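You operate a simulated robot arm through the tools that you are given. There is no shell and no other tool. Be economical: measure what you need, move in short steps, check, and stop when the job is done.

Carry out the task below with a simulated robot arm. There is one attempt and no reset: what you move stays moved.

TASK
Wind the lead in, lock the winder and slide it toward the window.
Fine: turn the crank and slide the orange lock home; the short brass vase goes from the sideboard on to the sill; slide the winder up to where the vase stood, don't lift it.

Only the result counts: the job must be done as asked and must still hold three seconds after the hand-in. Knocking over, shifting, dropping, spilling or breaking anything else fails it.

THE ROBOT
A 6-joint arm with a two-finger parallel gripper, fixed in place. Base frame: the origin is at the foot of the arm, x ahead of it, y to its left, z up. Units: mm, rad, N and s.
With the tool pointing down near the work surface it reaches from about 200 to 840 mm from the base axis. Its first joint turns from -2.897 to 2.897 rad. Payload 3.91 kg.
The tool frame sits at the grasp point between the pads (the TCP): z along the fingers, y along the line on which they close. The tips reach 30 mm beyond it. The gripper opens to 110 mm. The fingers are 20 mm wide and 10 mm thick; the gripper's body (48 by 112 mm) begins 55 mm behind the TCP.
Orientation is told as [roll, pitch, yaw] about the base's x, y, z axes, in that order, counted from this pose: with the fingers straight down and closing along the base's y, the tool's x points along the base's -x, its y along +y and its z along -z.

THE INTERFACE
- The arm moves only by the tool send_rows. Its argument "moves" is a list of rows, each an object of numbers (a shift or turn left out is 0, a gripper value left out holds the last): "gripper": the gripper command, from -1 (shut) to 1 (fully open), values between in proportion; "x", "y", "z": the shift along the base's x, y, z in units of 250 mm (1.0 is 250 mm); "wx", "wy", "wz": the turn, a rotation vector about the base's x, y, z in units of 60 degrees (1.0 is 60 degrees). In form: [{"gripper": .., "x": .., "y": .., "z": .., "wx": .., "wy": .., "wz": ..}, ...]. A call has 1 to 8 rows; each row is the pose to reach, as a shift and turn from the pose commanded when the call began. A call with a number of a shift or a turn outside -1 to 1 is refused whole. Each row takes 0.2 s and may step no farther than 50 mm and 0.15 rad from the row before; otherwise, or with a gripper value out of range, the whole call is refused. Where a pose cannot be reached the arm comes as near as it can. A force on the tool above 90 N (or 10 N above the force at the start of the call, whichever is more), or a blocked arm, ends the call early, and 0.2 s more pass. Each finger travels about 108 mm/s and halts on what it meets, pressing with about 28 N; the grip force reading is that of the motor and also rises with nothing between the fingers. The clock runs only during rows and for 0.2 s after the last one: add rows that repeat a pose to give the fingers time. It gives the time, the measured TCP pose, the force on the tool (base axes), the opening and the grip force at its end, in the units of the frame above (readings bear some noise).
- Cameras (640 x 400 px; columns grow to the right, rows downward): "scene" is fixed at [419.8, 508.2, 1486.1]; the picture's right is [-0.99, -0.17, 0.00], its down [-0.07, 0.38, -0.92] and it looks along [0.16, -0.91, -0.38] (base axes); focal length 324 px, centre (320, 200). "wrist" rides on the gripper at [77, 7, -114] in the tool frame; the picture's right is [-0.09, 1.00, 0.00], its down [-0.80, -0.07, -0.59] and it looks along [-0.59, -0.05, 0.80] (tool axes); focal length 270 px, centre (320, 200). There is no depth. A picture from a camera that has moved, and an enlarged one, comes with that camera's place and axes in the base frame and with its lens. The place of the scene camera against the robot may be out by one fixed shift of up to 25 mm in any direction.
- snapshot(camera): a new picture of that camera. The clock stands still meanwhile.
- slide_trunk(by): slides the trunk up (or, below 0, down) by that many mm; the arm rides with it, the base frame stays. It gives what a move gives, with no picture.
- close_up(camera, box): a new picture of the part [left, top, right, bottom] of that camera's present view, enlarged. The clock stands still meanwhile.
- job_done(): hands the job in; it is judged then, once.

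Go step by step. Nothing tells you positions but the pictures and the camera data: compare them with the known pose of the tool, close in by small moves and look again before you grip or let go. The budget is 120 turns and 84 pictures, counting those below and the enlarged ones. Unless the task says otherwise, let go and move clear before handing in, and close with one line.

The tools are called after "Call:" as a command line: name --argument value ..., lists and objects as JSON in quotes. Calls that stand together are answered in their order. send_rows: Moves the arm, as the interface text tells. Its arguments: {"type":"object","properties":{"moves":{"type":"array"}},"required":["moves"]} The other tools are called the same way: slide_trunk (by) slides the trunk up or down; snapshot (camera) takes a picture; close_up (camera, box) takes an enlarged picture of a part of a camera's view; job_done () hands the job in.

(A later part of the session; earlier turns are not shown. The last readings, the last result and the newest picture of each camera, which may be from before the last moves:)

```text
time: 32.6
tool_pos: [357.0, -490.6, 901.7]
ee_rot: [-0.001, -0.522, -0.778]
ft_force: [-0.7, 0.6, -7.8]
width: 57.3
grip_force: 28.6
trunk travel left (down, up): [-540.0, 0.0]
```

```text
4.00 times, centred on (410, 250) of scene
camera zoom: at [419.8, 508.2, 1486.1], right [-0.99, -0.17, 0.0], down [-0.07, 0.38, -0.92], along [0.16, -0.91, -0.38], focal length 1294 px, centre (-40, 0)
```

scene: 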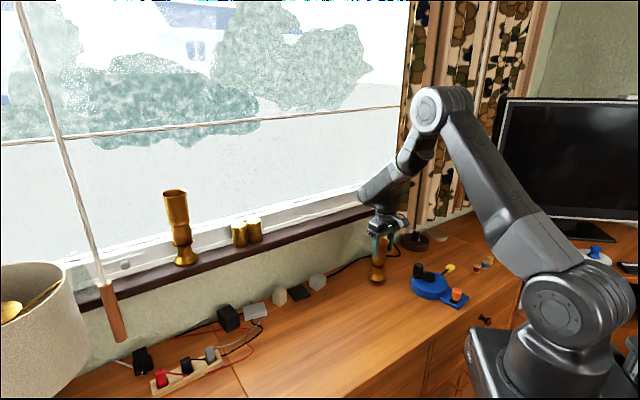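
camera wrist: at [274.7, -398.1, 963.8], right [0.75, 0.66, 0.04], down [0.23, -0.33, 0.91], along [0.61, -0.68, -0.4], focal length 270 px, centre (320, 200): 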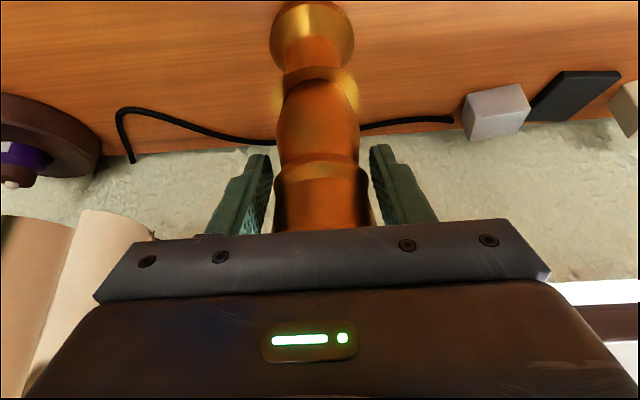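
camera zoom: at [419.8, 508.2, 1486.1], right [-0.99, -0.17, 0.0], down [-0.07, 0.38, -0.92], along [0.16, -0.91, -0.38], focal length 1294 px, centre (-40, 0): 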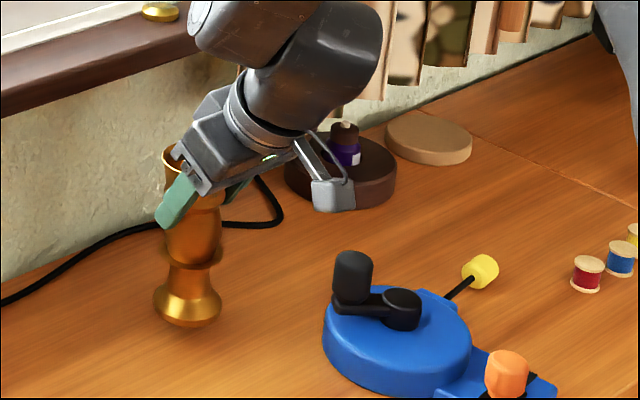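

Call:
send_rows --moves '[{"gripper": -1, "z": 0.16}, {"z": 0.34}, {"z": 0.52}, {"z": 0.7}, {"z": 0.87}, {"z": 1.0}]'

Call:
send_rows --moves '[{"gripper": -1, "x": 0.13, "y": 0.0, "z": 0.03}, {"x": 0.26, "y": 0.0, "z": 0.03}, {"x": 0.38, "y": -0.02, "z": 0.03}, {"x": 0.5, "y": -0.05, "z": 0.03}, {"x": 0.59, "y": -0.1, "z": 0.03}, {"x": 0.66, "y": -0.162, "z": 0.03}, {"x": 0.66, "y": -0.162, "z": 0.03}]'

Call:
close_up --camera "scene" --box '[260, 130, 420, 230]'

Call:
snapshot --camera "wrist"

```text
time: 34.0
tool_pos: [354.5, -489.7, 1151.6]
ee_rot: [0.0, -0.522, -0.778]
ft_force: [0.1, 0.0, -8.1]
width: 57.7
grip_force: 28.3
trunk travel left (down, up): [-540.0, 0.0]
```

```text
time: 35.6
tool_pos: [522.8, -532.1, 1161.7]
ee_rot: [-0.003, -0.523, -0.776]
ft_force: [1.2, 0.0, -8.9]
width: 57.6
grip_force: 27.8
trunk travel left (down, up): [-540.0, 0.0]
```

```text
4.00 times, centred on (340, 180) of scene
camera zoom: at [419.8, 508.2, 1486.1], right [-0.99, -0.17, 0.0], down [-0.07, 0.38, -0.92], along [0.16, -0.91, -0.38], focal length 1294 px, centre (240, 280)
```

zoom: 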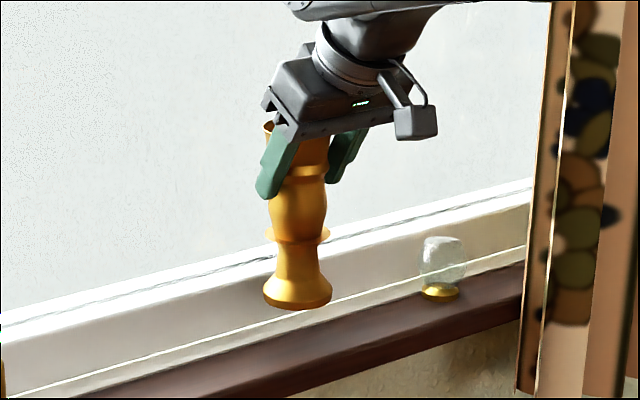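

```text
38 pictures are left
camera wrist: at [439.7, -437.9, 1221.9], right [0.75, 0.66, 0.04], down [0.23, -0.33, 0.92], along [0.61, -0.68, -0.4], focal length 270 px, centre (320, 200)
```

wrist: 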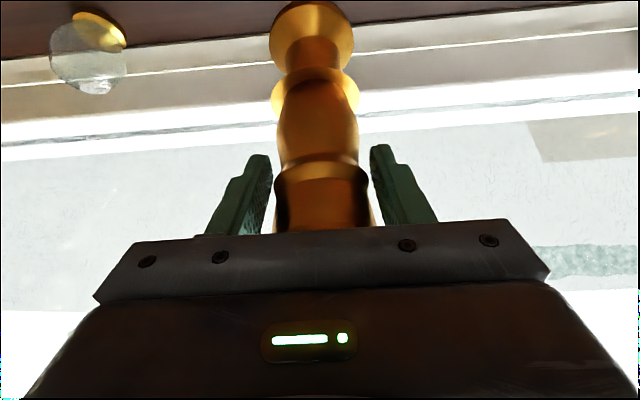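

The reach is fine with the tilt, and the vase base is centred over the sill (n≈750). I'll lower it gently.

Call:
send_rows --moves '[{"gripper": -1, "z": -0.08}, {"z": -0.14}, {"z": -0.18}, {"z": -0.2}]'

Call:
close_up --camera "scene" --box '[280, 150, 400, 225]'

```text
time: 36.6
tool_pos: [520.4, -532.6, 1114.6]
ee_rot: [-0.001, -0.53, -0.778]
ft_force: [-4.0, -1.8, 16.3]
width: 57.5
grip_force: 27.9
trunk travel left (down, up): [-540.0, 0.0]
```

```text
5.33 times, centred on (340, 188) of scene
camera zoom: at [419.8, 508.2, 1486.1], right [-0.99, -0.17, 0.0], down [-0.07, 0.38, -0.92], along [0.16, -0.91, -0.38], focal length 1726 px, centre (213, 267)
```

zoom: 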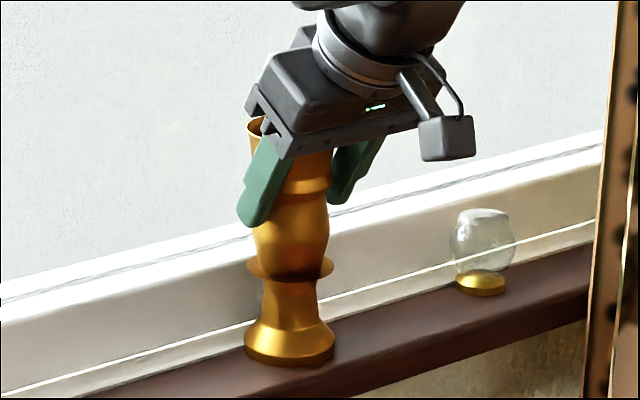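

I get contact slightly earlier than expected, so the base may be touching the rear frame. I'll lift a little, shift 5 mm toward the room and lower again.

Call:
send_rows --moves '[{"gripper": -1, "z": 0.05}, {"z": 0.05, "x": -0.014, "y": 0.014}, {"z": 0.03, "x": -0.014, "y": 0.014}, {"z": 0.02, "x": -0.014, "y": 0.014}, {"z": 0.012, "x": -0.014, "y": 0.014}]'

Call:
close_up --camera "scene" --box '[300, 180, 380, 230]'

Call:
close_up --camera "wrist" --box '[200, 0, 440, 150]'

```text
time: 37.8
tool_pos: [518.2, -528.2, 1114.9]
ee_rot: [-0.001, -0.525, -0.778]
ft_force: [-0.5, 0.1, 0.7]
width: 56.9
grip_force: 27.9
trunk travel left (down, up): [-540.0, 0.0]
```

```text
8.00 times, centred on (340, 205) of scene
camera zoom: at [419.8, 508.2, 1486.1], right [-0.99, -0.17, 0.0], down [-0.07, 0.38, -0.92], along [0.16, -0.91, -0.38], focal length 2589 px, centre (160, 160)
```

zoom: 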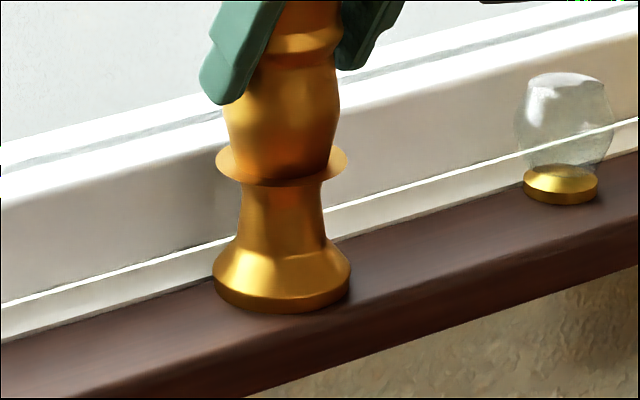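

```text
2.67 times, centred on (320, 75) of wrist
camera zoom: at [435.2, -434.1, 1176.1], right [0.75, 0.66, 0.04], down [0.23, -0.33, 0.92], along [0.62, -0.68, -0.4], focal length 721 px, centre (320, 533)
```

zoom: 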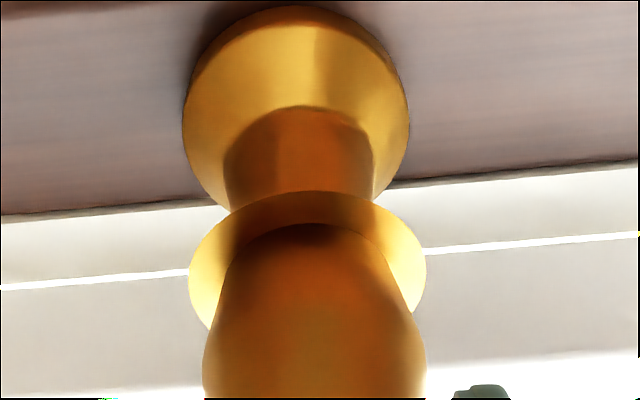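

The base looks about 5 mm too far back, with spare room in front. I'll lift slightly, shift another 7 mm toward the room and lower until it makes contact.

Call:
send_rows --moves '[{"gripper": -1, "z": 0.03}, {"z": 0.03, "x": -0.02, "y": 0.02}, {"z": 0.01, "x": -0.02, "y": 0.02}, {"z": 0.0, "x": -0.02, "y": 0.02}, {"z": 0.0, "x": -0.02, "y": 0.02}]'

Call:
close_up --camera "scene" --box '[300, 180, 380, 230]'

Call:
close_up --camera "wrist" --box '[200, 0, 440, 150]'

```text
time: 39.0
tool_pos: [512.3, -523.4, 1114.4]
ee_rot: [-0.002, -0.527, -0.778]
ft_force: [0.7, -0.5, 3.0]
width: 57.1
grip_force: 27.6
trunk travel left (down, up): [-540.0, 0.0]
```

```text
8.00 times, centred on (340, 205) of scene
camera zoom: at [419.8, 508.2, 1486.1], right [-0.99, -0.17, 0.0], down [-0.07, 0.38, -0.92], along [0.16, -0.91, -0.38], focal length 2589 px, centre (160, 160)
```

zoom: 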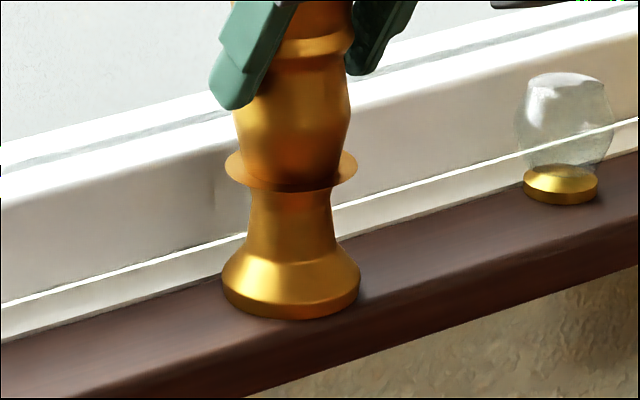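

```text
2.67 times, centred on (320, 75) of wrist
camera zoom: at [430.2, -429.2, 1175.9], right [0.75, 0.66, 0.04], down [0.23, -0.33, 0.92], along [0.62, -0.68, -0.4], focal length 721 px, centre (320, 533)
```

zoom: 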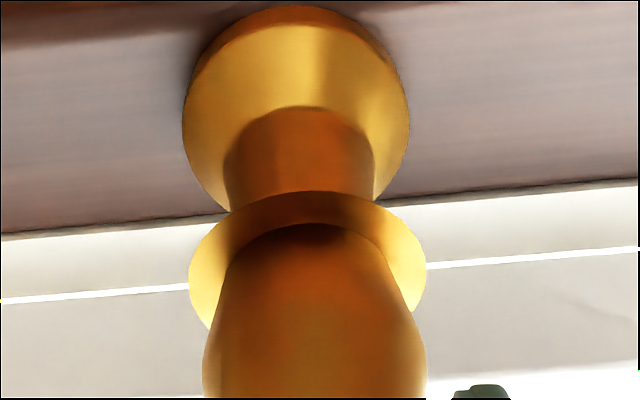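

The contact height was the same in both places, so the base is flat on the sill. I'll centre it by going back 4 mm and then let go.

Call:
send_rows --moves '[{"gripper": -1, "z": 0.024}, {"z": 0.024, "x": 0.012, "y": -0.012}, {"z": 0.01, "x": 0.012, "y": -0.012}, {"z": 0.0, "x": 0.012, "y": -0.012}, {"z": 0.0, "x": 0.012, "y": -0.012}]'

Call:
send_rows --moves '[{"gripper": -0.1}, {"gripper": 0.0}, {"gripper": 0.3}, {"gripper": 0.3}]'

Call:
close_up --camera "scene" --box '[290, 150, 390, 225]'

```text
time: 40.2
tool_pos: [515.6, -526.1, 1116.0]
ee_rot: [-0.001, -0.525, -0.776]
ft_force: [-0.5, 2.7, 0.8]
width: 57.1
grip_force: 27.9
trunk travel left (down, up): [-540.0, 0.0]
```

```text
time: 41.2
tool_pos: [516.9, -525.4, 1114.0]
ee_rot: [-0.001, -0.523, -0.776]
ft_force: [0.1, 0.1, -0.1]
width: 71.5
grip_force: 0.0
trunk travel left (down, up): [-540.0, 0.0]
```

```text
5.33 times, centred on (340, 188) of scene
camera zoom: at [419.8, 508.2, 1486.1], right [-0.99, -0.17, 0.0], down [-0.07, 0.38, -0.92], along [0.16, -0.91, -0.38], focal length 1726 px, centre (213, 267)
```

zoom: 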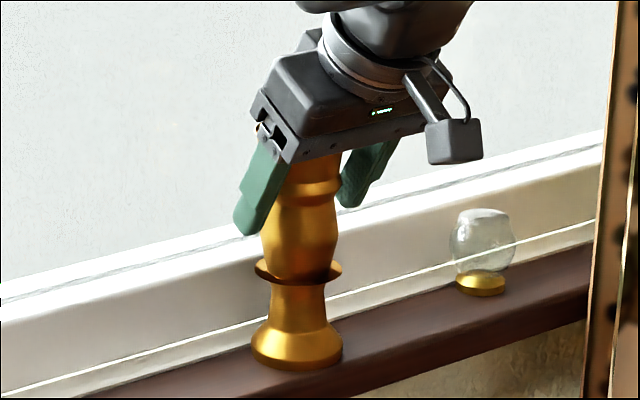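

The vase stands on its own. I'll back out along the tool axis.

Call:
send_rows --moves '[{"gripper": 0.6}, {"x": -0.03, "y": 0.03, "z": 0.07}, {"x": -0.09, "y": 0.09, "z": 0.2}, {"x": -0.15, "y": 0.15, "z": 0.34}, {"x": -0.25, "y": 0.25, "z": 0.4}]'

Call:
snapshot --camera "scene"

Call:
snapshot --camera "wrist"

```text
time: 42.4
tool_pos: [450.7, -460.6, 1213.8]
ee_rot: [-0.002, -0.525, -0.776]
ft_force: [-1.0, 0.5, -0.1]
width: 88.2
grip_force: 0.0
trunk travel left (down, up): [-540.0, 0.0]
```

```text
31 pictures are left
```

scene: 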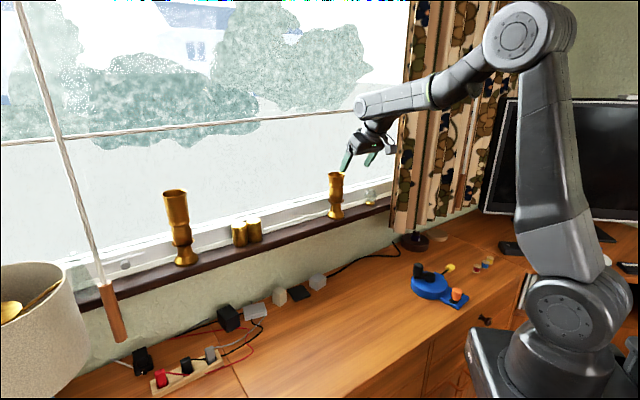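

```text
30 pictures are left
camera wrist: at [368.1, -367.2, 1274.9], right [0.75, 0.66, 0.04], down [0.23, -0.33, 0.92], along [0.61, -0.68, -0.4], focal length 270 px, centre (320, 200)
```

wrist: 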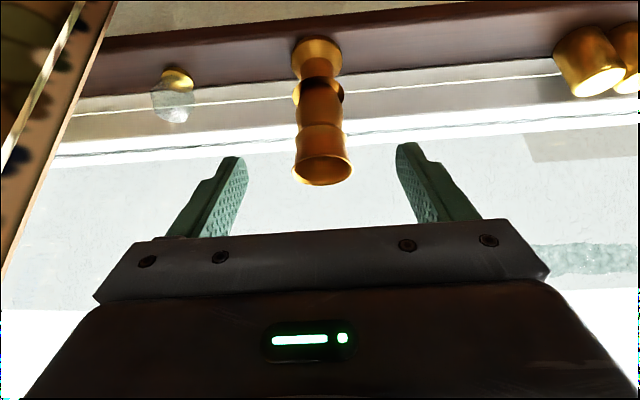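

The vase is placed. Now I'll straighten the tool and return above the winder.

Call:
send_rows --moves '[{"gripper": 0.0, "x": -0.12, "y": 0.02, "wx": 0.09, "wy": 0.09}, {"x": -0.26, "y": 0.03, "wx": 0.18, "wy": 0.18}, {"x": -0.4, "y": 0.03, "wx": 0.27, "wy": 0.27}, {"x": -0.55, "y": 0.0, "wx": 0.35, "wy": 0.35}, {"x": -0.7, "y": -0.05, "z": -0.06, "wx": 0.35, "wy": 0.35}, {"x": -0.8, "y": -0.05, "z": -0.2, "wx": 0.35, "wy": 0.35}, {"x": -0.85, "y": 0.0, "z": -0.38, "wx": 0.35, "wy": 0.35}, {"x": -0.9, "y": 0.06, "z": -0.54, "wx": 0.35, "wy": 0.35}]'

Call:
send_rows --moves '[{"wz": 0.14}, {"wz": 0.28}, {"wz": 0.42}, {"wz": 0.56}, {"wz": 0.7}, {"wz": 0.76}]'

Call:
snapshot --camera "wrist"

```text
time: 44.2
tool_pos: [227.0, -449.9, 1079.0]
ee_rot: [0.001, -0.003, -0.776]
ft_force: [0.3, 1.3, -0.6]
width: 55.0
grip_force: 0.1
trunk travel left (down, up): [-540.0, 0.0]
```

```text
time: 45.6
tool_pos: [228.4, -450.7, 1077.8]
ee_rot: [0.002, -0.005, 0.021]
ft_force: [0.6, 0.1, -1.3]
width: 55.1
grip_force: 0.0
trunk travel left (down, up): [-540.0, 0.0]
```

```text
29 pictures are left
camera wrist: at [151.8, -442.9, 1193.7], right [0.07, 1.0, 0.0], down [0.8, -0.05, 0.6], along [0.6, -0.04, -0.8], focal length 270 px, centre (320, 200)
```

wrist: 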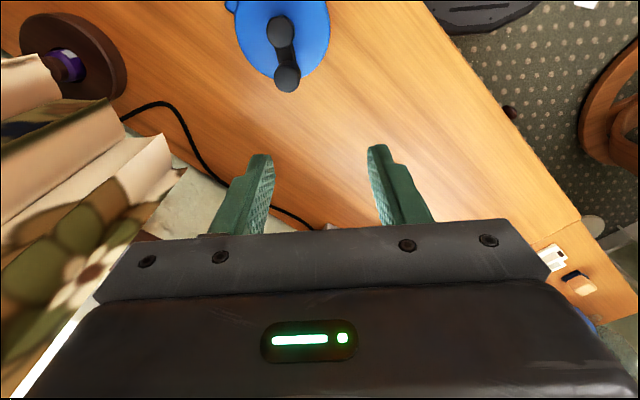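

The crank knob is at about (226,-489.5) and the hub at (183.5,-490). I'll turn the wrist to yaw +0.5 to leave winding range, then grip the knob.

Call:
send_rows --moves '[{"gripper": 0.0, "y": -0.06, "z": -0.16, "wz": 0.14}, {"x": -0.008, "y": -0.12, "z": -0.32, "wz": 0.28}, {"x": -0.008, "y": -0.158, "z": -0.48, "wz": 0.42}, {"x": -0.008, "y": -0.158, "z": -0.65, "wz": 0.46}, {"x": -0.008, "y": -0.158, "z": -0.69, "wz": 0.46}]'

Call:
snapshot --camera "wrist"

```text
time: 46.8
tool_pos: [225.6, -488.8, 907.6]
ee_rot: [0.001, -0.004, 0.502]
ft_force: [0.2, 0.1, -0.9]
width: 55.1
grip_force: 0.0
trunk travel left (down, up): [-540.0, 0.0]
```

```text
28 pictures are left
camera wrist: at [155.5, -518.5, 1021.5], right [-0.4, 0.92, 0.0], down [0.73, 0.32, 0.6], along [0.55, 0.24, -0.8], focal length 270 px, centre (320, 200)
```

wrist: 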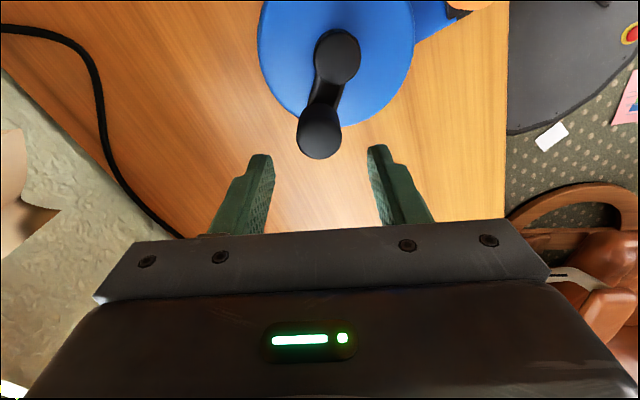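

Call:
send_rows --moves '[{"gripper": 0.0, "x": 0.008, "y": 0.002, "z": -0.1}, {"x": 0.008, "y": 0.002, "z": -0.19}, {"x": 0.008, "y": 0.002, "z": -0.19, "gripper": -1}, {"x": 0.008, "y": 0.002, "z": -0.19}, {"x": 0.008, "y": 0.002, "z": -0.19}]'

Call:
snapshot --camera "wrist"

```text
time: 48.0
tool_pos: [228.0, -489.0, 858.7]
ee_rot: [0.003, -0.006, 0.498]
ft_force: [0.6, -0.2, 1.1]
width: 31.3
grip_force: 28.0
trunk travel left (down, up): [-540.0, 0.0]
```

```text
27 pictures are left
camera wrist: at [157.8, -518.4, 972.7], right [-0.4, 0.92, 0.0], down [0.73, 0.32, 0.6], along [0.55, 0.24, -0.8], focal length 270 px, centre (320, 200)
```

wrist: 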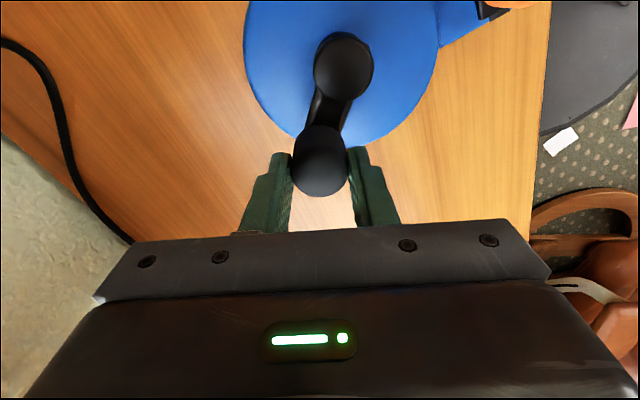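

Call:
send_rows --moves '[{"gripper": -1, "x": 0.0, "y": -0.0264, "wz": -0.1417}, {"x": -0.005, "y": -0.0524, "wz": -0.2833}, {"x": -0.0128, "y": -0.0776, "wz": -0.425}, {"x": -0.0248, "y": -0.1012, "wz": -0.5667}, {"x": -0.04, "y": -0.1228, "wz": -0.7083}, {"x": -0.058, "y": -0.142, "wz": -0.85}, {"x": -0.079, "y": -0.1584, "wz": -0.9917}]'

Call:
snapshot --camera "wrist"

Call:
close_up --camera "scene" --box '[370, 220, 498, 300]'

```text
time: 49.6
tool_pos: [209.4, -530.3, 858.2]
ee_rot: [0.001, -0.005, -0.54]
ft_force: [3.6, -4.0, 3.0]
width: 31.3
grip_force: 27.8
trunk travel left (down, up): [-540.0, 0.0]
```

```text
26 pictures are left
camera wrist: at [147.8, -482.0, 973.0], right [0.59, 0.81, 0.0], down [0.65, -0.47, 0.6], along [0.48, -0.35, -0.8], focal length 270 px, centre (320, 200)
```

wrist: 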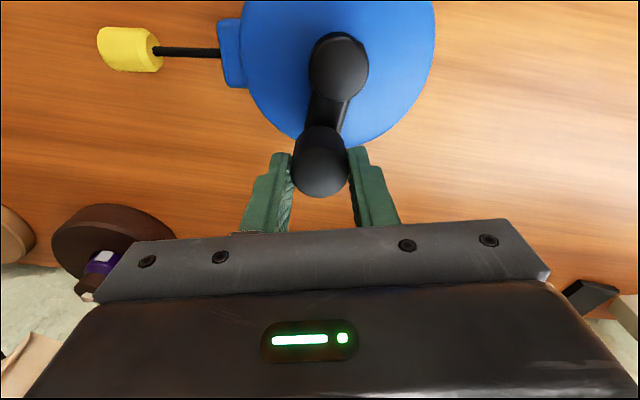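

```text
5.00 times, centred on (434, 260) of scene
camera zoom: at [419.8, 508.2, 1486.1], right [-0.99, -0.17, 0.0], down [-0.07, 0.38, -0.92], along [0.16, -0.91, -0.38], focal length 1618 px, centre (-250, -100)
```

zoom: 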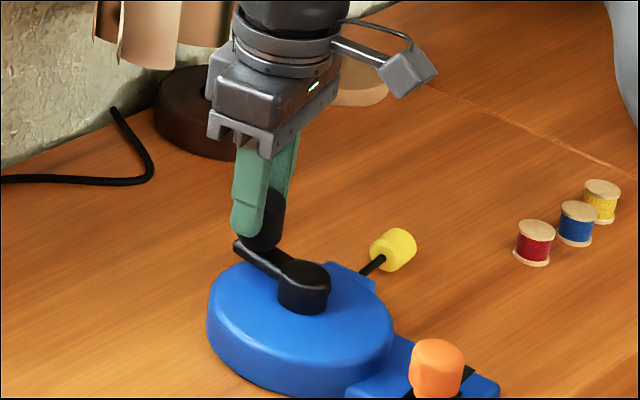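

The lead is still coming in (about 40 mm left). I'll continue clockwise.

Call:
send_rows --moves '[{"gripper": -1, "x": -0.019, "y": -0.021, "wz": -0.1417}, {"x": -0.044, "y": -0.0304, "wz": -0.2833}, {"x": -0.07, "y": -0.036, "wz": -0.425}, {"x": -0.0968, "y": -0.0376, "wz": -0.5667}, {"x": -0.123, "y": -0.035, "wz": -0.7083}, {"x": -0.149, "y": -0.029, "wz": -0.85}, {"x": -0.174, "y": -0.019, "wz": -0.9917}]'

Call:
snapshot --camera "wrist"

```text
time: 51.2
tool_pos: [164.3, -534.2, 857.9]
ee_rot: [-0.003, -0.006, -1.58]
ft_force: [1.0, -8.6, 10.3]
width: 30.8
grip_force: 27.9
trunk travel left (down, up): [-540.0, 0.0]
```

```text
24 pictures are left
camera wrist: at [173.1, -455.1, 972.7], right [1.0, -0.1, 0.0], down [-0.08, -0.8, 0.6], along [-0.06, -0.6, -0.8], focal length 270 px, centre (320, 200)
```

wrist: 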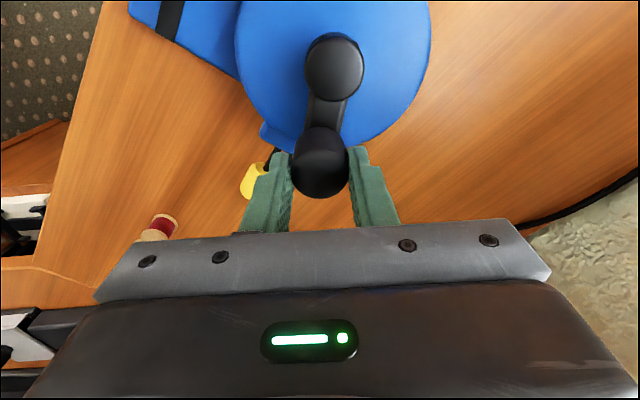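

The plug is close to the nozzle now. I'll go another 51°.

Call:
send_rows --moves '[{"gripper": -1, "x": -0.0244, "y": 0.0084, "wz": -0.1417}, {"x": -0.045, "y": 0.0256, "wz": -0.2833}, {"x": -0.063, "y": 0.045, "wz": -0.425}, {"x": -0.0776, "y": 0.0676, "wz": -0.5667}, {"x": -0.089, "y": 0.0916, "wz": -0.7083}, {"x": -0.0968, "y": 0.117, "wz": -0.85}]'

Call:
snapshot --camera "wrist"

Call:
close_up --camera "scene" --box '[370, 220, 498, 300]'

```text
time: 52.6
tool_pos: [141.5, -505.2, 858.9]
ee_rot: [-0.003, -0.004, -2.469]
ft_force: [-4.8, 0.8, 0.4]
width: 30.7
grip_force: 28.4
trunk travel left (down, up): [-540.0, 0.0]
```

```text
23 pictures are left
camera wrist: at [206.4, -460.2, 972.7], right [0.55, -0.83, 0.0], down [-0.67, -0.44, 0.6], along [-0.5, -0.33, -0.8], focal length 270 px, centre (320, 200)
```

wrist: 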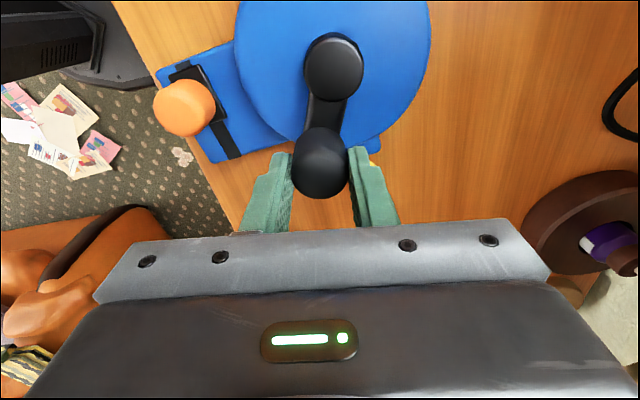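

```text
5.00 times, centred on (434, 260) of scene
camera zoom: at [419.8, 508.2, 1486.1], right [-0.99, -0.17, 0.0], down [-0.07, 0.38, -0.92], along [0.16, -0.91, -0.38], focal length 1618 px, centre (-250, -100)
```

zoom: 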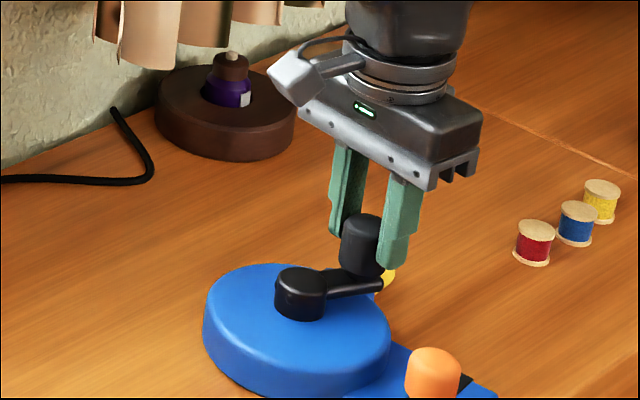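

The plug is nearly home but hidden. I'll release and rise to check the gap.

Call:
send_rows --moves '[{"gripper": 0.0}, {"gripper": 0.0}, {"z": 0.15}, {"z": 0.35}, {"z": 0.5, "wz": 0.14}, {"z": 0.6, "wz": 0.28}, {"z": 0.6, "wz": 0.42}, {"z": 0.6, "wz": 0.56}]'

Call:
close_up --camera "scene" --box '[390, 245, 486, 305]'

Call:
snapshot --camera "wrist"

```text
time: 54.4
tool_pos: [142.1, -503.2, 1009.5]
ee_rot: [0.001, -0.004, -1.879]
ft_force: [-1.1, 1.0, 0.0]
width: 54.9
grip_force: 0.1
trunk travel left (down, up): [-540.0, 0.0]
```

```text
6.67 times, centred on (438, 275) of scene
camera zoom: at [419.8, 508.2, 1486.1], right [-0.99, -0.17, 0.0], down [-0.07, 0.38, -0.92], along [0.16, -0.91, -0.38], focal length 2157 px, centre (-467, -300)
```

zoom: 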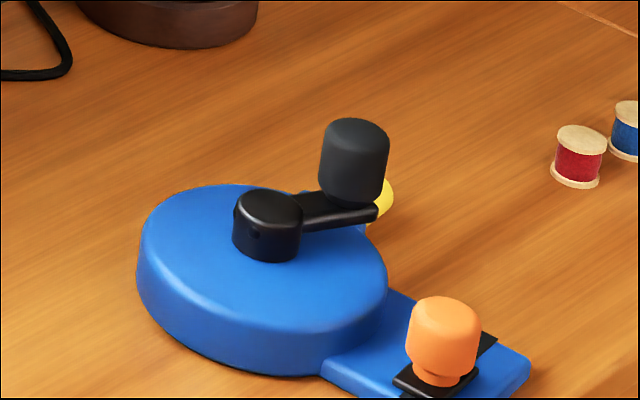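

```text
20 pictures are left
camera wrist: at [172.4, -430.5, 1124.1], right [0.92, -0.39, 0.0], down [-0.31, -0.74, 0.6], along [-0.23, -0.55, -0.8], focal length 270 px, centre (320, 200)
```

wrist: 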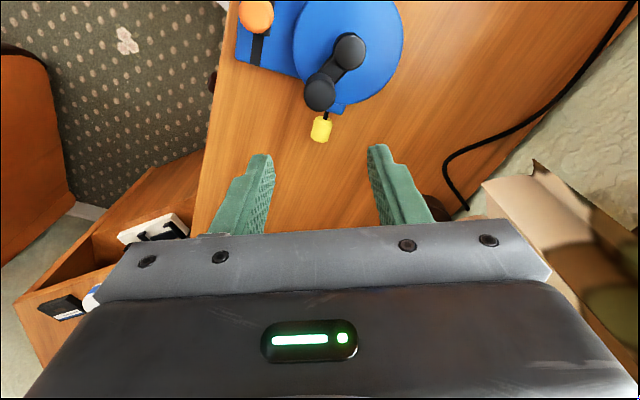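

Call:
close_up --camera "wrist" --box '[230, 0, 422, 150]'

```text
2.67 times, centred on (326, 75) of wrist
camera zoom: at [172.4, -430.5, 1124.1], right [0.92, -0.39, 0.0], down [-0.31, -0.74, 0.6], along [-0.23, -0.55, -0.8], focal length 721 px, centre (304, 533)
```

zoom: 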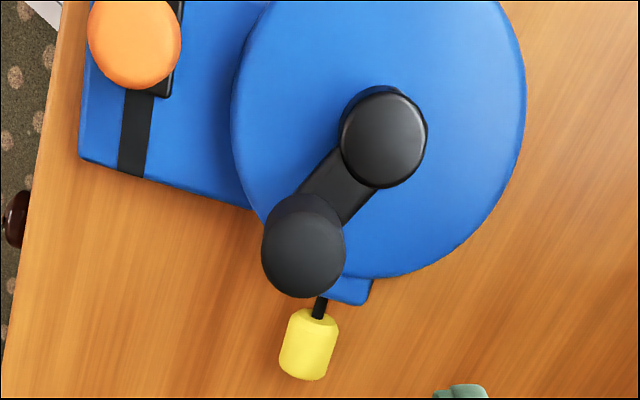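

About 10 mm of lead remains, roughly 30° of crank. I'll regrip the knob.

Call:
send_rows --moves '[{"gripper": 0.0, "z": -0.18}, {"z": -0.36}, {"z": -0.5}, {"z": -0.6}, {"z": -0.6, "gripper": -1}, {"z": -0.6}, {"z": -0.6}]'

Call:
send_rows --moves '[{"gripper": -1, "x": -0.008, "y": 0.0248, "wz": -0.1417}, {"x": -0.0124, "y": 0.0508, "wz": -0.2833}, {"x": -0.0128, "y": 0.077, "wz": -0.425}, {"x": -0.0092, "y": 0.103, "wz": -0.5667}]'

Call:
snapshot --camera "wrist"

```text
time: 56.0
tool_pos: [143.3, -503.7, 857.8]
ee_rot: [-0.001, -0.005, -1.883]
ft_force: [-0.8, -1.9, 1.7]
width: 30.9
grip_force: 27.4
trunk travel left (down, up): [-540.0, 0.0]
```

```text
time: 57.0
tool_pos: [138.9, -477.9, 858.6]
ee_rot: [0.0, -0.007, -2.477]
ft_force: [-2.1, 1.5, 0.4]
width: 30.9
grip_force: 27.7
trunk travel left (down, up): [-540.0, 0.0]
```

```text
18 pictures are left
camera wrist: at [205.8, -434.4, 973.0], right [0.55, -0.84, 0.0], down [-0.67, -0.44, 0.6], along [-0.5, -0.33, -0.8], focal length 270 px, centre (320, 200)
```

wrist: 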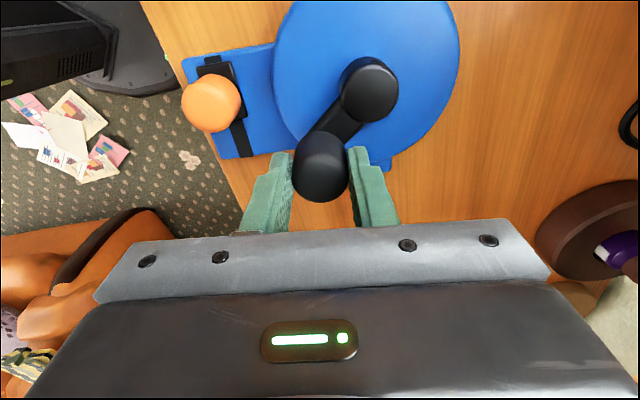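

Call:
send_rows --moves '[{"gripper": 0.0}, {"gripper": 0.0}, {"z": 0.15}, {"z": 0.35}, {"z": 0.5, "wz": 0.14}, {"z": 0.6, "wz": 0.28}, {"z": 0.6, "wz": 0.42}, {"z": 0.6, "wz": 0.56}]'

Call:
close_up --camera "wrist" --box '[210, 0, 450, 150]'

```text
time: 58.8
tool_pos: [139.7, -476.9, 1008.6]
ee_rot: [0.0, -0.006, -1.883]
ft_force: [-0.2, -0.2, 0.2]
width: 55.0
grip_force: 0.0
trunk travel left (down, up): [-540.0, 0.0]
```

```text
2.67 times, centred on (330, 75) of wrist
camera zoom: at [169.8, -404.6, 1123.2], right [0.92, -0.39, 0.0], down [-0.31, -0.74, 0.6], along [-0.23, -0.55, -0.8], focal length 721 px, centre (293, 533)
```

zoom: 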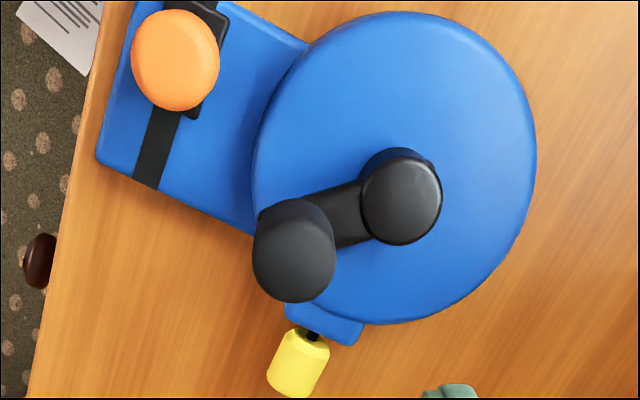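

A few mm of gap remains, so I'll do one more short turn.

Call:
send_rows --moves '[{"gripper": 0.0, "z": -0.18}, {"z": -0.36}, {"z": -0.5}, {"z": -0.6}, {"z": -0.6, "gripper": -1}, {"z": -0.6}, {"z": -0.6}]'

Call:
send_rows --moves '[{"gripper": -1, "x": 0.004, "y": 0.0256, "wz": -0.1417}, {"x": 0.012, "y": 0.0508, "wz": -0.2833}, {"x": 0.0236, "y": 0.0744, "wz": -0.425}, {"x": 0.0388, "y": 0.096, "wz": -0.5667}]'

Call:
send_rows --moves '[{"gripper": 0.0}, {"gripper": 0.0}, {"z": 0.15}, {"z": 0.35}, {"z": 0.5, "wz": 0.14}, {"z": 0.6, "wz": 0.28}, {"z": 0.6, "wz": 0.42}, {"z": 0.6, "wz": 0.56}]'

Call:
close_up --camera "wrist" --box '[210, 0, 450, 150]'

```text
time: 60.4
tool_pos: [137.6, -478.3, 857.4]
ee_rot: [0.001, -0.006, -1.888]
ft_force: [1.8, -3.2, 0.0]
width: 31.3
grip_force: 28.1
trunk travel left (down, up): [-540.0, 0.0]
```

```text
time: 61.4
tool_pos: [148.4, -454.0, 857.9]
ee_rot: [-0.003, -0.005, -2.484]
ft_force: [0.1, -0.7, -0.1]
width: 30.9
grip_force: 27.8
trunk travel left (down, up): [-540.0, 0.0]
```

```text
time: 63.2
tool_pos: [146.9, -454.4, 1007.8]
ee_rot: [-0.001, -0.006, -1.891]
ft_force: [-0.3, 0.3, 0.1]
width: 55.0
grip_force: 0.2
trunk travel left (down, up): [-540.0, 0.0]
```

```text
2.67 times, centred on (330, 75) of wrist
camera zoom: at [179.4, -380.4, 1123.1], right [0.92, -0.4, 0.0], down [-0.32, -0.73, 0.6], along [-0.24, -0.55, -0.8], focal length 721 px, centre (293, 533)
```

zoom: 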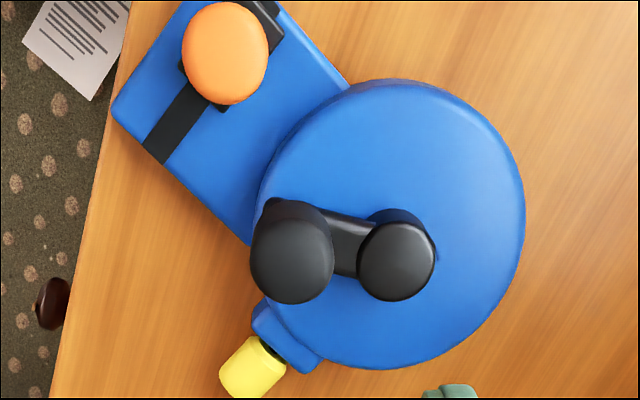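

The lead is fully wound: the plug is at the nozzle and the winder began turning with the crank. Next is the lock knob at about (148,-388), which slides along (-0.93,-0.36); I'll hover over it.

Call:
send_rows --moves '[{"gripper": 0.1, "y": 0.07, "z": -0.06, "wz": 0.14}, {"y": 0.15, "z": -0.12, "wz": 0.28}, {"y": 0.22, "z": -0.2, "wz": 0.42}, {"y": 0.266, "z": -0.3, "wz": 0.56}, {"x": 0.004, "y": 0.266, "z": -0.42, "wz": 0.656}, {"x": 0.004, "y": 0.266, "z": -0.5, "wz": 0.656}]'

Call:
snapshot --camera "wrist"

```text
time: 64.6
tool_pos: [148.2, -388.4, 884.4]
ee_rot: [0.0, -0.006, -1.206]
ft_force: [-0.1, -0.3, -0.3]
width: 60.4
grip_force: 0.1
trunk travel left (down, up): [-540.0, 0.0]
```

```text
15 pictures are left
camera wrist: at [128.3, -311.1, 998.9], right [0.96, 0.27, 0.0], down [0.22, -0.77, 0.6], along [0.16, -0.58, -0.8], focal length 270 px, centre (320, 200)
```

wrist: 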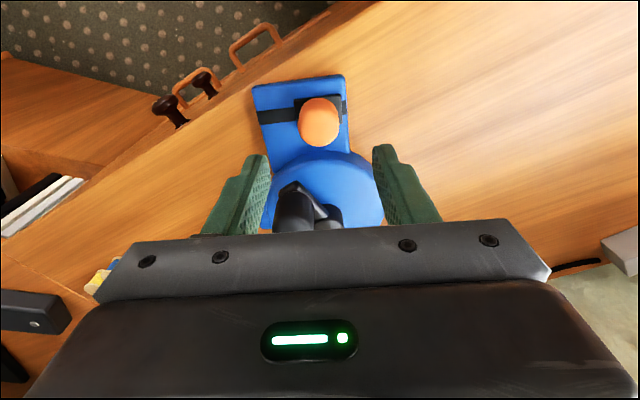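

Call:
send_rows --moves '[{"gripper": 0.1, "x": -0.004, "y": 0.01, "z": -0.16}, {"x": -0.004, "y": 0.01, "z": -0.26}, {"x": -0.004, "y": 0.01, "z": -0.313}, {"x": -0.004, "y": 0.01, "z": -0.313, "gripper": -0.3}, {"x": -0.004, "y": 0.01, "z": -0.313, "gripper": -1}, {"x": -0.004, "y": 0.01, "z": -0.313}]'

Call:
snapshot --camera "wrist"

```text
time: 66.0
tool_pos: [147.8, -384.9, 804.5]
ee_rot: [0.0, -0.005, -1.208]
ft_force: [-1.7, 0.5, -0.1]
width: 31.3
grip_force: 28.0
trunk travel left (down, up): [-540.0, 0.0]
```

```text
14 pictures are left
camera wrist: at [127.7, -307.3, 920.0], right [0.96, 0.27, 0.0], down [0.22, -0.77, 0.6], along [0.16, -0.58, -0.8], focal length 270 px, centre (320, 200)
```

wrist: 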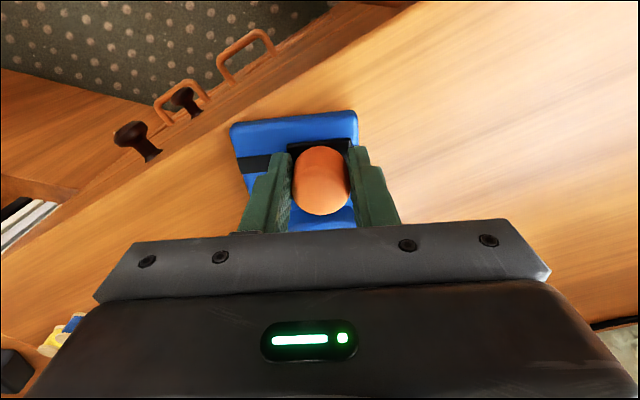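

The lock knob is gripped. I'll slide it 30 mm along its slot slowly.

Call:
send_rows --moves '[{"gripper": -1, "x": -0.018, "y": -0.0075}, {"x": -0.037, "y": -0.015}, {"x": -0.055, "y": -0.0225}, {"x": -0.074, "y": -0.03}, {"x": -0.093, "y": -0.0375}, {"x": -0.111, "y": -0.045}]'

Call:
snapshot --camera "wrist"

```text
time: 67.4
tool_pos: [121.1, -398.4, 806.2]
ee_rot: [-0.001, -0.005, -1.208]
ft_force: [0.1, -1.6, -0.4]
width: 31.6
grip_force: 28.0
trunk travel left (down, up): [-540.0, 0.0]
```

```text
13 pictures are left
camera wrist: at [100.1, -320.9, 920.6], right [0.96, 0.27, 0.0], down [0.22, -0.77, 0.6], along [0.16, -0.58, -0.8], focal length 270 px, centre (320, 200)
```

wrist: 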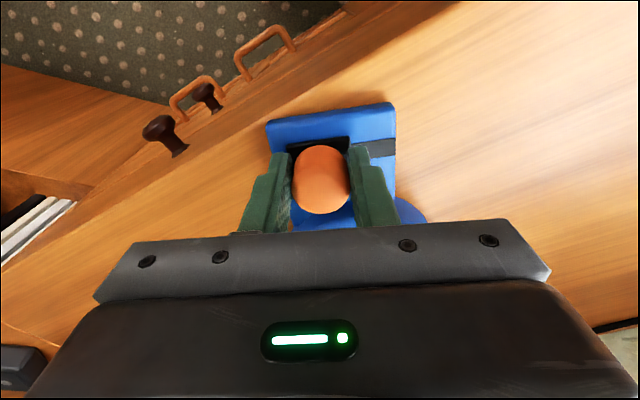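

The slider moved most of the way, so I'll push another 10 mm to the end stop.

Call:
send_rows --moves '[{"gripper": -1, "x": -0.012, "y": -0.005}, {"x": -0.025, "y": -0.01}, {"x": -0.037, "y": -0.015}, {"x": -0.045, "y": -0.018}]'

Call:
close_up --camera "wrist" --box '[220, 80, 444, 220]'

```text
time: 68.4
tool_pos: [109.9, -400.4, 805.9]
ee_rot: [0.002, -0.005, -1.209]
ft_force: [6.2, -2.4, 2.4]
width: 31.9
grip_force: 27.8
trunk travel left (down, up): [-540.0, 0.0]
```

```text
2.86 times, centred on (332, 150) of wrist
camera zoom: at [88.9, -324.8, 920.6], right [0.96, 0.27, 0.0], down [0.22, -0.77, 0.6], along [0.16, -0.58, -0.8], focal length 772 px, centre (286, 343)
```

zoom: 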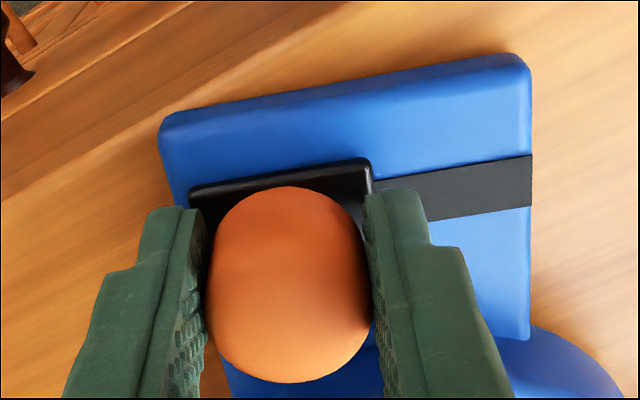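

The lock is home at its end stop. I'll release, rise and look at the hub, which I'll use to drag the winder.

Call:
send_rows --moves '[{"gripper": 0.1}, {"gripper": 0.1}, {"z": 0.18}, {"z": 0.36}, {"z": 0.54}, {"x": 0.1, "y": -0.1, "z": 0.62, "wz": 0.14}, {"x": 0.2, "y": -0.2, "z": 0.62, "wz": 0.28}, {"x": 0.264, "y": -0.3, "z": 0.62, "wz": 0.42}]'

Call:
send_rows --moves '[{"wz": 0.118}]'

Call:
snapshot --camera "wrist"

```text
time: 70.2
tool_pos: [174.5, -476.7, 961.5]
ee_rot: [0.001, -0.003, -0.767]
ft_force: [0.4, 0.3, 0.3]
width: 60.7
grip_force: 0.0
trunk travel left (down, up): [-540.0, 0.0]
```

```text
time: 70.6
tool_pos: [175.3, -476.3, 962.0]
ee_rot: [0.001, -0.005, -0.642]
ft_force: [0.4, -1.2, 0.3]
width: 60.6
grip_force: 0.0
trunk travel left (down, up): [-540.0, 0.0]
```

```text
11 pictures are left
camera wrist: at [117.5, -422.7, 1075.6], right [0.67, 0.74, 0.0], down [0.6, -0.54, 0.6], along [0.45, -0.4, -0.8], focal length 270 px, centre (320, 200)
```

wrist: 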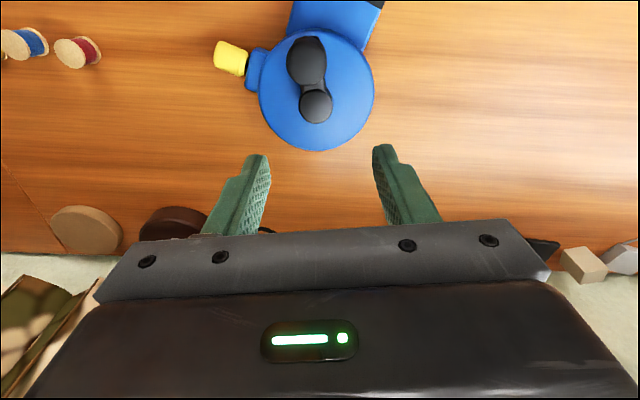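

The hub is at about (175,-478), right below the tool, and the plug sits at the nozzle. I'll lower and grip the hub across the crank arm.

Call:
send_rows --moves '[{"gripper": 0.0, "y": -0.007, "z": -0.18}, {"y": -0.007, "z": -0.36}, {"y": -0.007, "z": -0.48}, {"y": -0.007, "z": -0.54}, {"y": -0.007, "z": -0.54, "gripper": -1}, {"y": -0.007, "z": -0.54}, {"y": -0.007, "z": -0.54}]'

Call:
snapshot --camera "wrist"

```text
time: 72.2
tool_pos: [175.3, -477.6, 827.1]
ee_rot: [0.0, -0.005, -0.644]
ft_force: [-0.7, -1.8, 0.8]
width: 24.2
grip_force: 27.9
trunk travel left (down, up): [-540.0, 0.0]
```

```text
10 pictures are left
camera wrist: at [117.7, -424.1, 941.7], right [0.67, 0.74, 0.0], down [0.6, -0.54, 0.6], along [0.45, -0.4, -0.8], focal length 270 px, centre (320, 200)
```

wrist: 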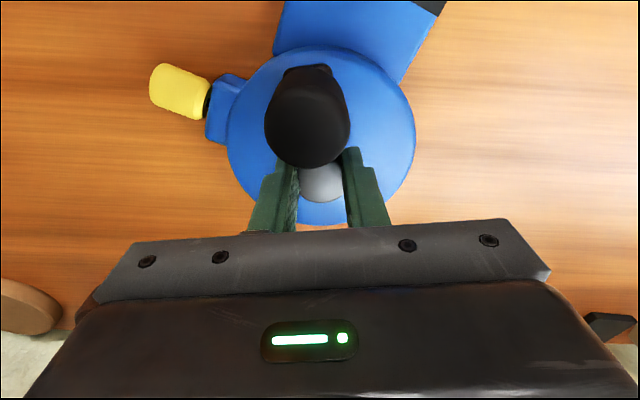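

The hub is gripped. I'll drag the winder toward the vase's old spot at constant height, the first 60 mm now.

Call:
send_rows --moves '[{"gripper": -1, "x": 0.0516, "y": -0.0305}, {"x": 0.1032, "y": -0.061}, {"x": 0.1548, "y": -0.0915}, {"x": 0.2064, "y": -0.122}]'

Call:
snapshot --camera "wrist"

```text
time: 73.2
tool_pos: [227.4, -505.7, 826.6]
ee_rot: [0.001, -0.007, -0.645]
ft_force: [-7.6, 3.5, 15.9]
width: 23.9
grip_force: 27.5
trunk travel left (down, up): [-540.0, 0.0]
```

```text
9 pictures are left
camera wrist: at [169.0, -452.7, 941.0], right [0.67, 0.74, 0.0], down [0.59, -0.54, 0.6], along [0.45, -0.4, -0.8], focal length 270 px, centre (320, 200)
```

wrist: 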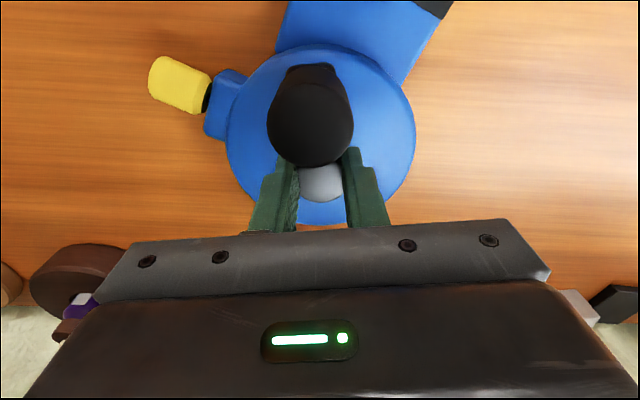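

It follows rigidly. I'll drag the remaining distance to (301,-552).

Call:
send_rows --moves '[{"gripper": -1, "x": 0.05, "y": -0.03}, {"x": 0.1, "y": -0.06}, {"x": 0.15, "y": -0.09}, {"x": 0.2, "y": -0.12}, {"x": 0.25, "y": -0.15}, {"x": 0.296, "y": -0.176}, {"x": 0.296, "y": -0.176}]'

Call:
snapshot --camera "wrist"

Call:
snapshot --camera "scene"

```text
time: 74.8
tool_pos: [302.8, -550.3, 826.3]
ee_rot: [0.0, -0.006, -0.645]
ft_force: [-5.3, 3.0, 7.9]
width: 23.7
grip_force: 27.7
trunk travel left (down, up): [-540.0, 0.0]
```

```text
8 pictures are left
camera wrist: at [244.6, -496.5, 940.4], right [0.67, 0.74, 0.0], down [0.59, -0.54, 0.6], along [0.45, -0.4, -0.8], focal length 270 px, centre (320, 200)
```

wrist: 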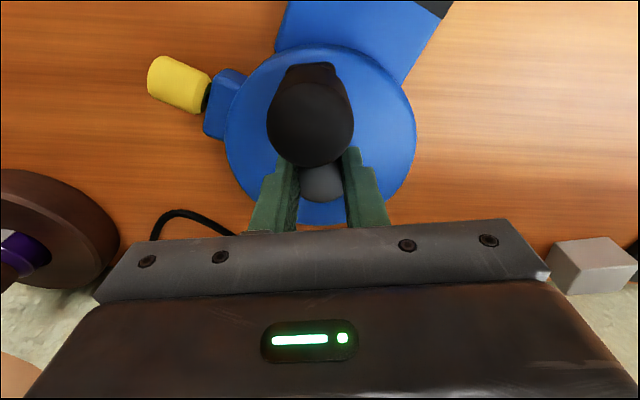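

```text
7 pictures are left
```

scene: 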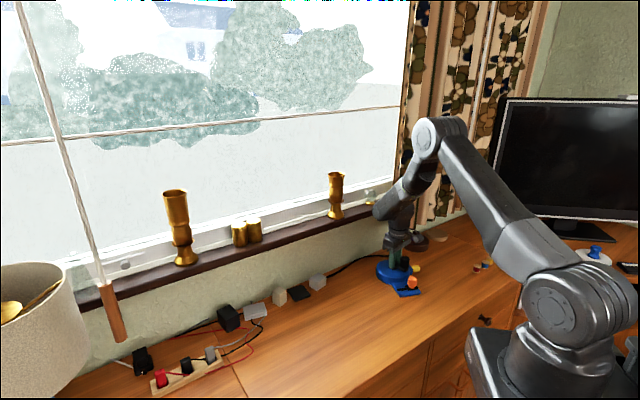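

Winder is at the vase's old spot. I'll release, rise straight up and check.

Call:
send_rows --moves '[{"gripper": -0.2}, {"gripper": 0.0}, {"gripper": 0.0, "z": 0.06}, {"z": 0.2}, {"z": 0.4}, {"z": 0.6, "x": -0.05, "y": 0.05}, {"z": 0.75, "x": -0.15, "y": 0.15}, {"z": 0.85, "x": -0.28, "y": 0.25}]'

Call:
close_up --camera "wrist" --box '[140, 0, 460, 200]'

Call:
close_up --camera "scene" --box '[310, 160, 470, 310]'

```text
refused: row 6 steps farther than a row can; nothing moved
```

```text
2.00 times, centred on (300, 100) of wrist
camera zoom: at [244.6, -496.5, 940.4], right [0.67, 0.74, 0.0], down [0.59, -0.54, 0.6], along [0.45, -0.4, -0.8], focal length 541 px, centre (360, 400)
```

zoom: 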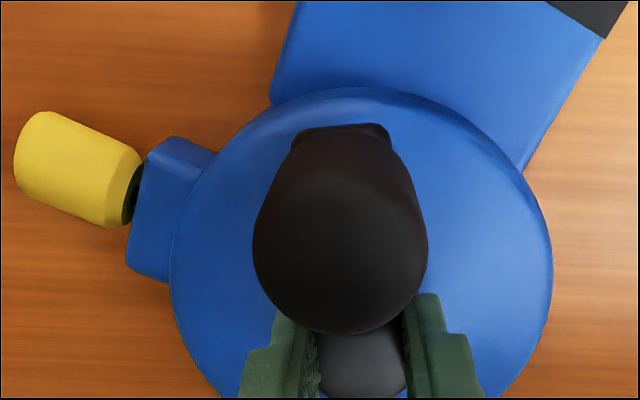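

```text
2.67 times, centred on (390, 235) of scene
camera zoom: at [419.8, 508.2, 1486.1], right [-0.99, -0.17, 0.0], down [-0.07, 0.38, -0.92], along [0.16, -0.91, -0.38], focal length 863 px, centre (133, 107)
```

zoom: 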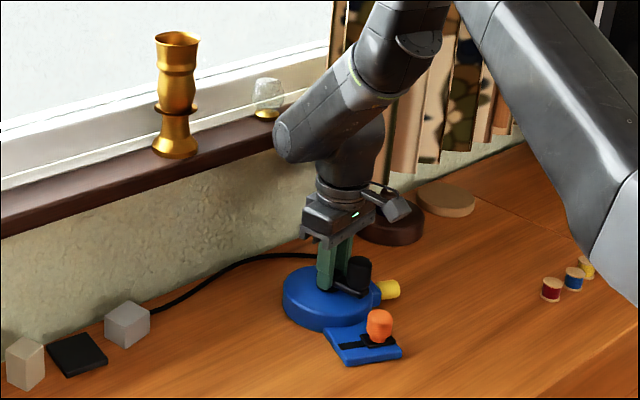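

One row was too long, so I'll resend with shorter steps.

Call:
send_rows --moves '[{"gripper": -0.2}, {"gripper": 0.0}, {"gripper": 0.0, "z": 0.06}, {"z": 0.2}, {"z": 0.36}, {"z": 0.5}, {"z": 0.6, "x": -0.08, "y": 0.08}, {"z": 0.64, "x": -0.2, "y": 0.2}]'

Call:
close_up --camera "wrist" --box '[180, 60, 420, 210]'

```text
time: 76.6
tool_pos: [250.4, -500.2, 985.6]
ee_rot: [0.0, -0.006, -0.644]
ft_force: [0.5, -0.2, -0.8]
width: 55.2
grip_force: 0.1
trunk travel left (down, up): [-540.0, 0.0]
```

```text
2.67 times, centred on (300, 135) of wrist
camera zoom: at [193.3, -447.1, 1100.5], right [0.67, 0.74, 0.0], down [0.6, -0.54, 0.6], along [0.45, -0.4, -0.8], focal length 721 px, centre (373, 373)
```

zoom: 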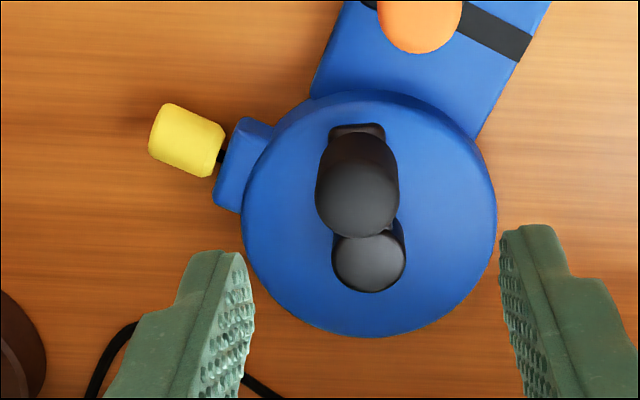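

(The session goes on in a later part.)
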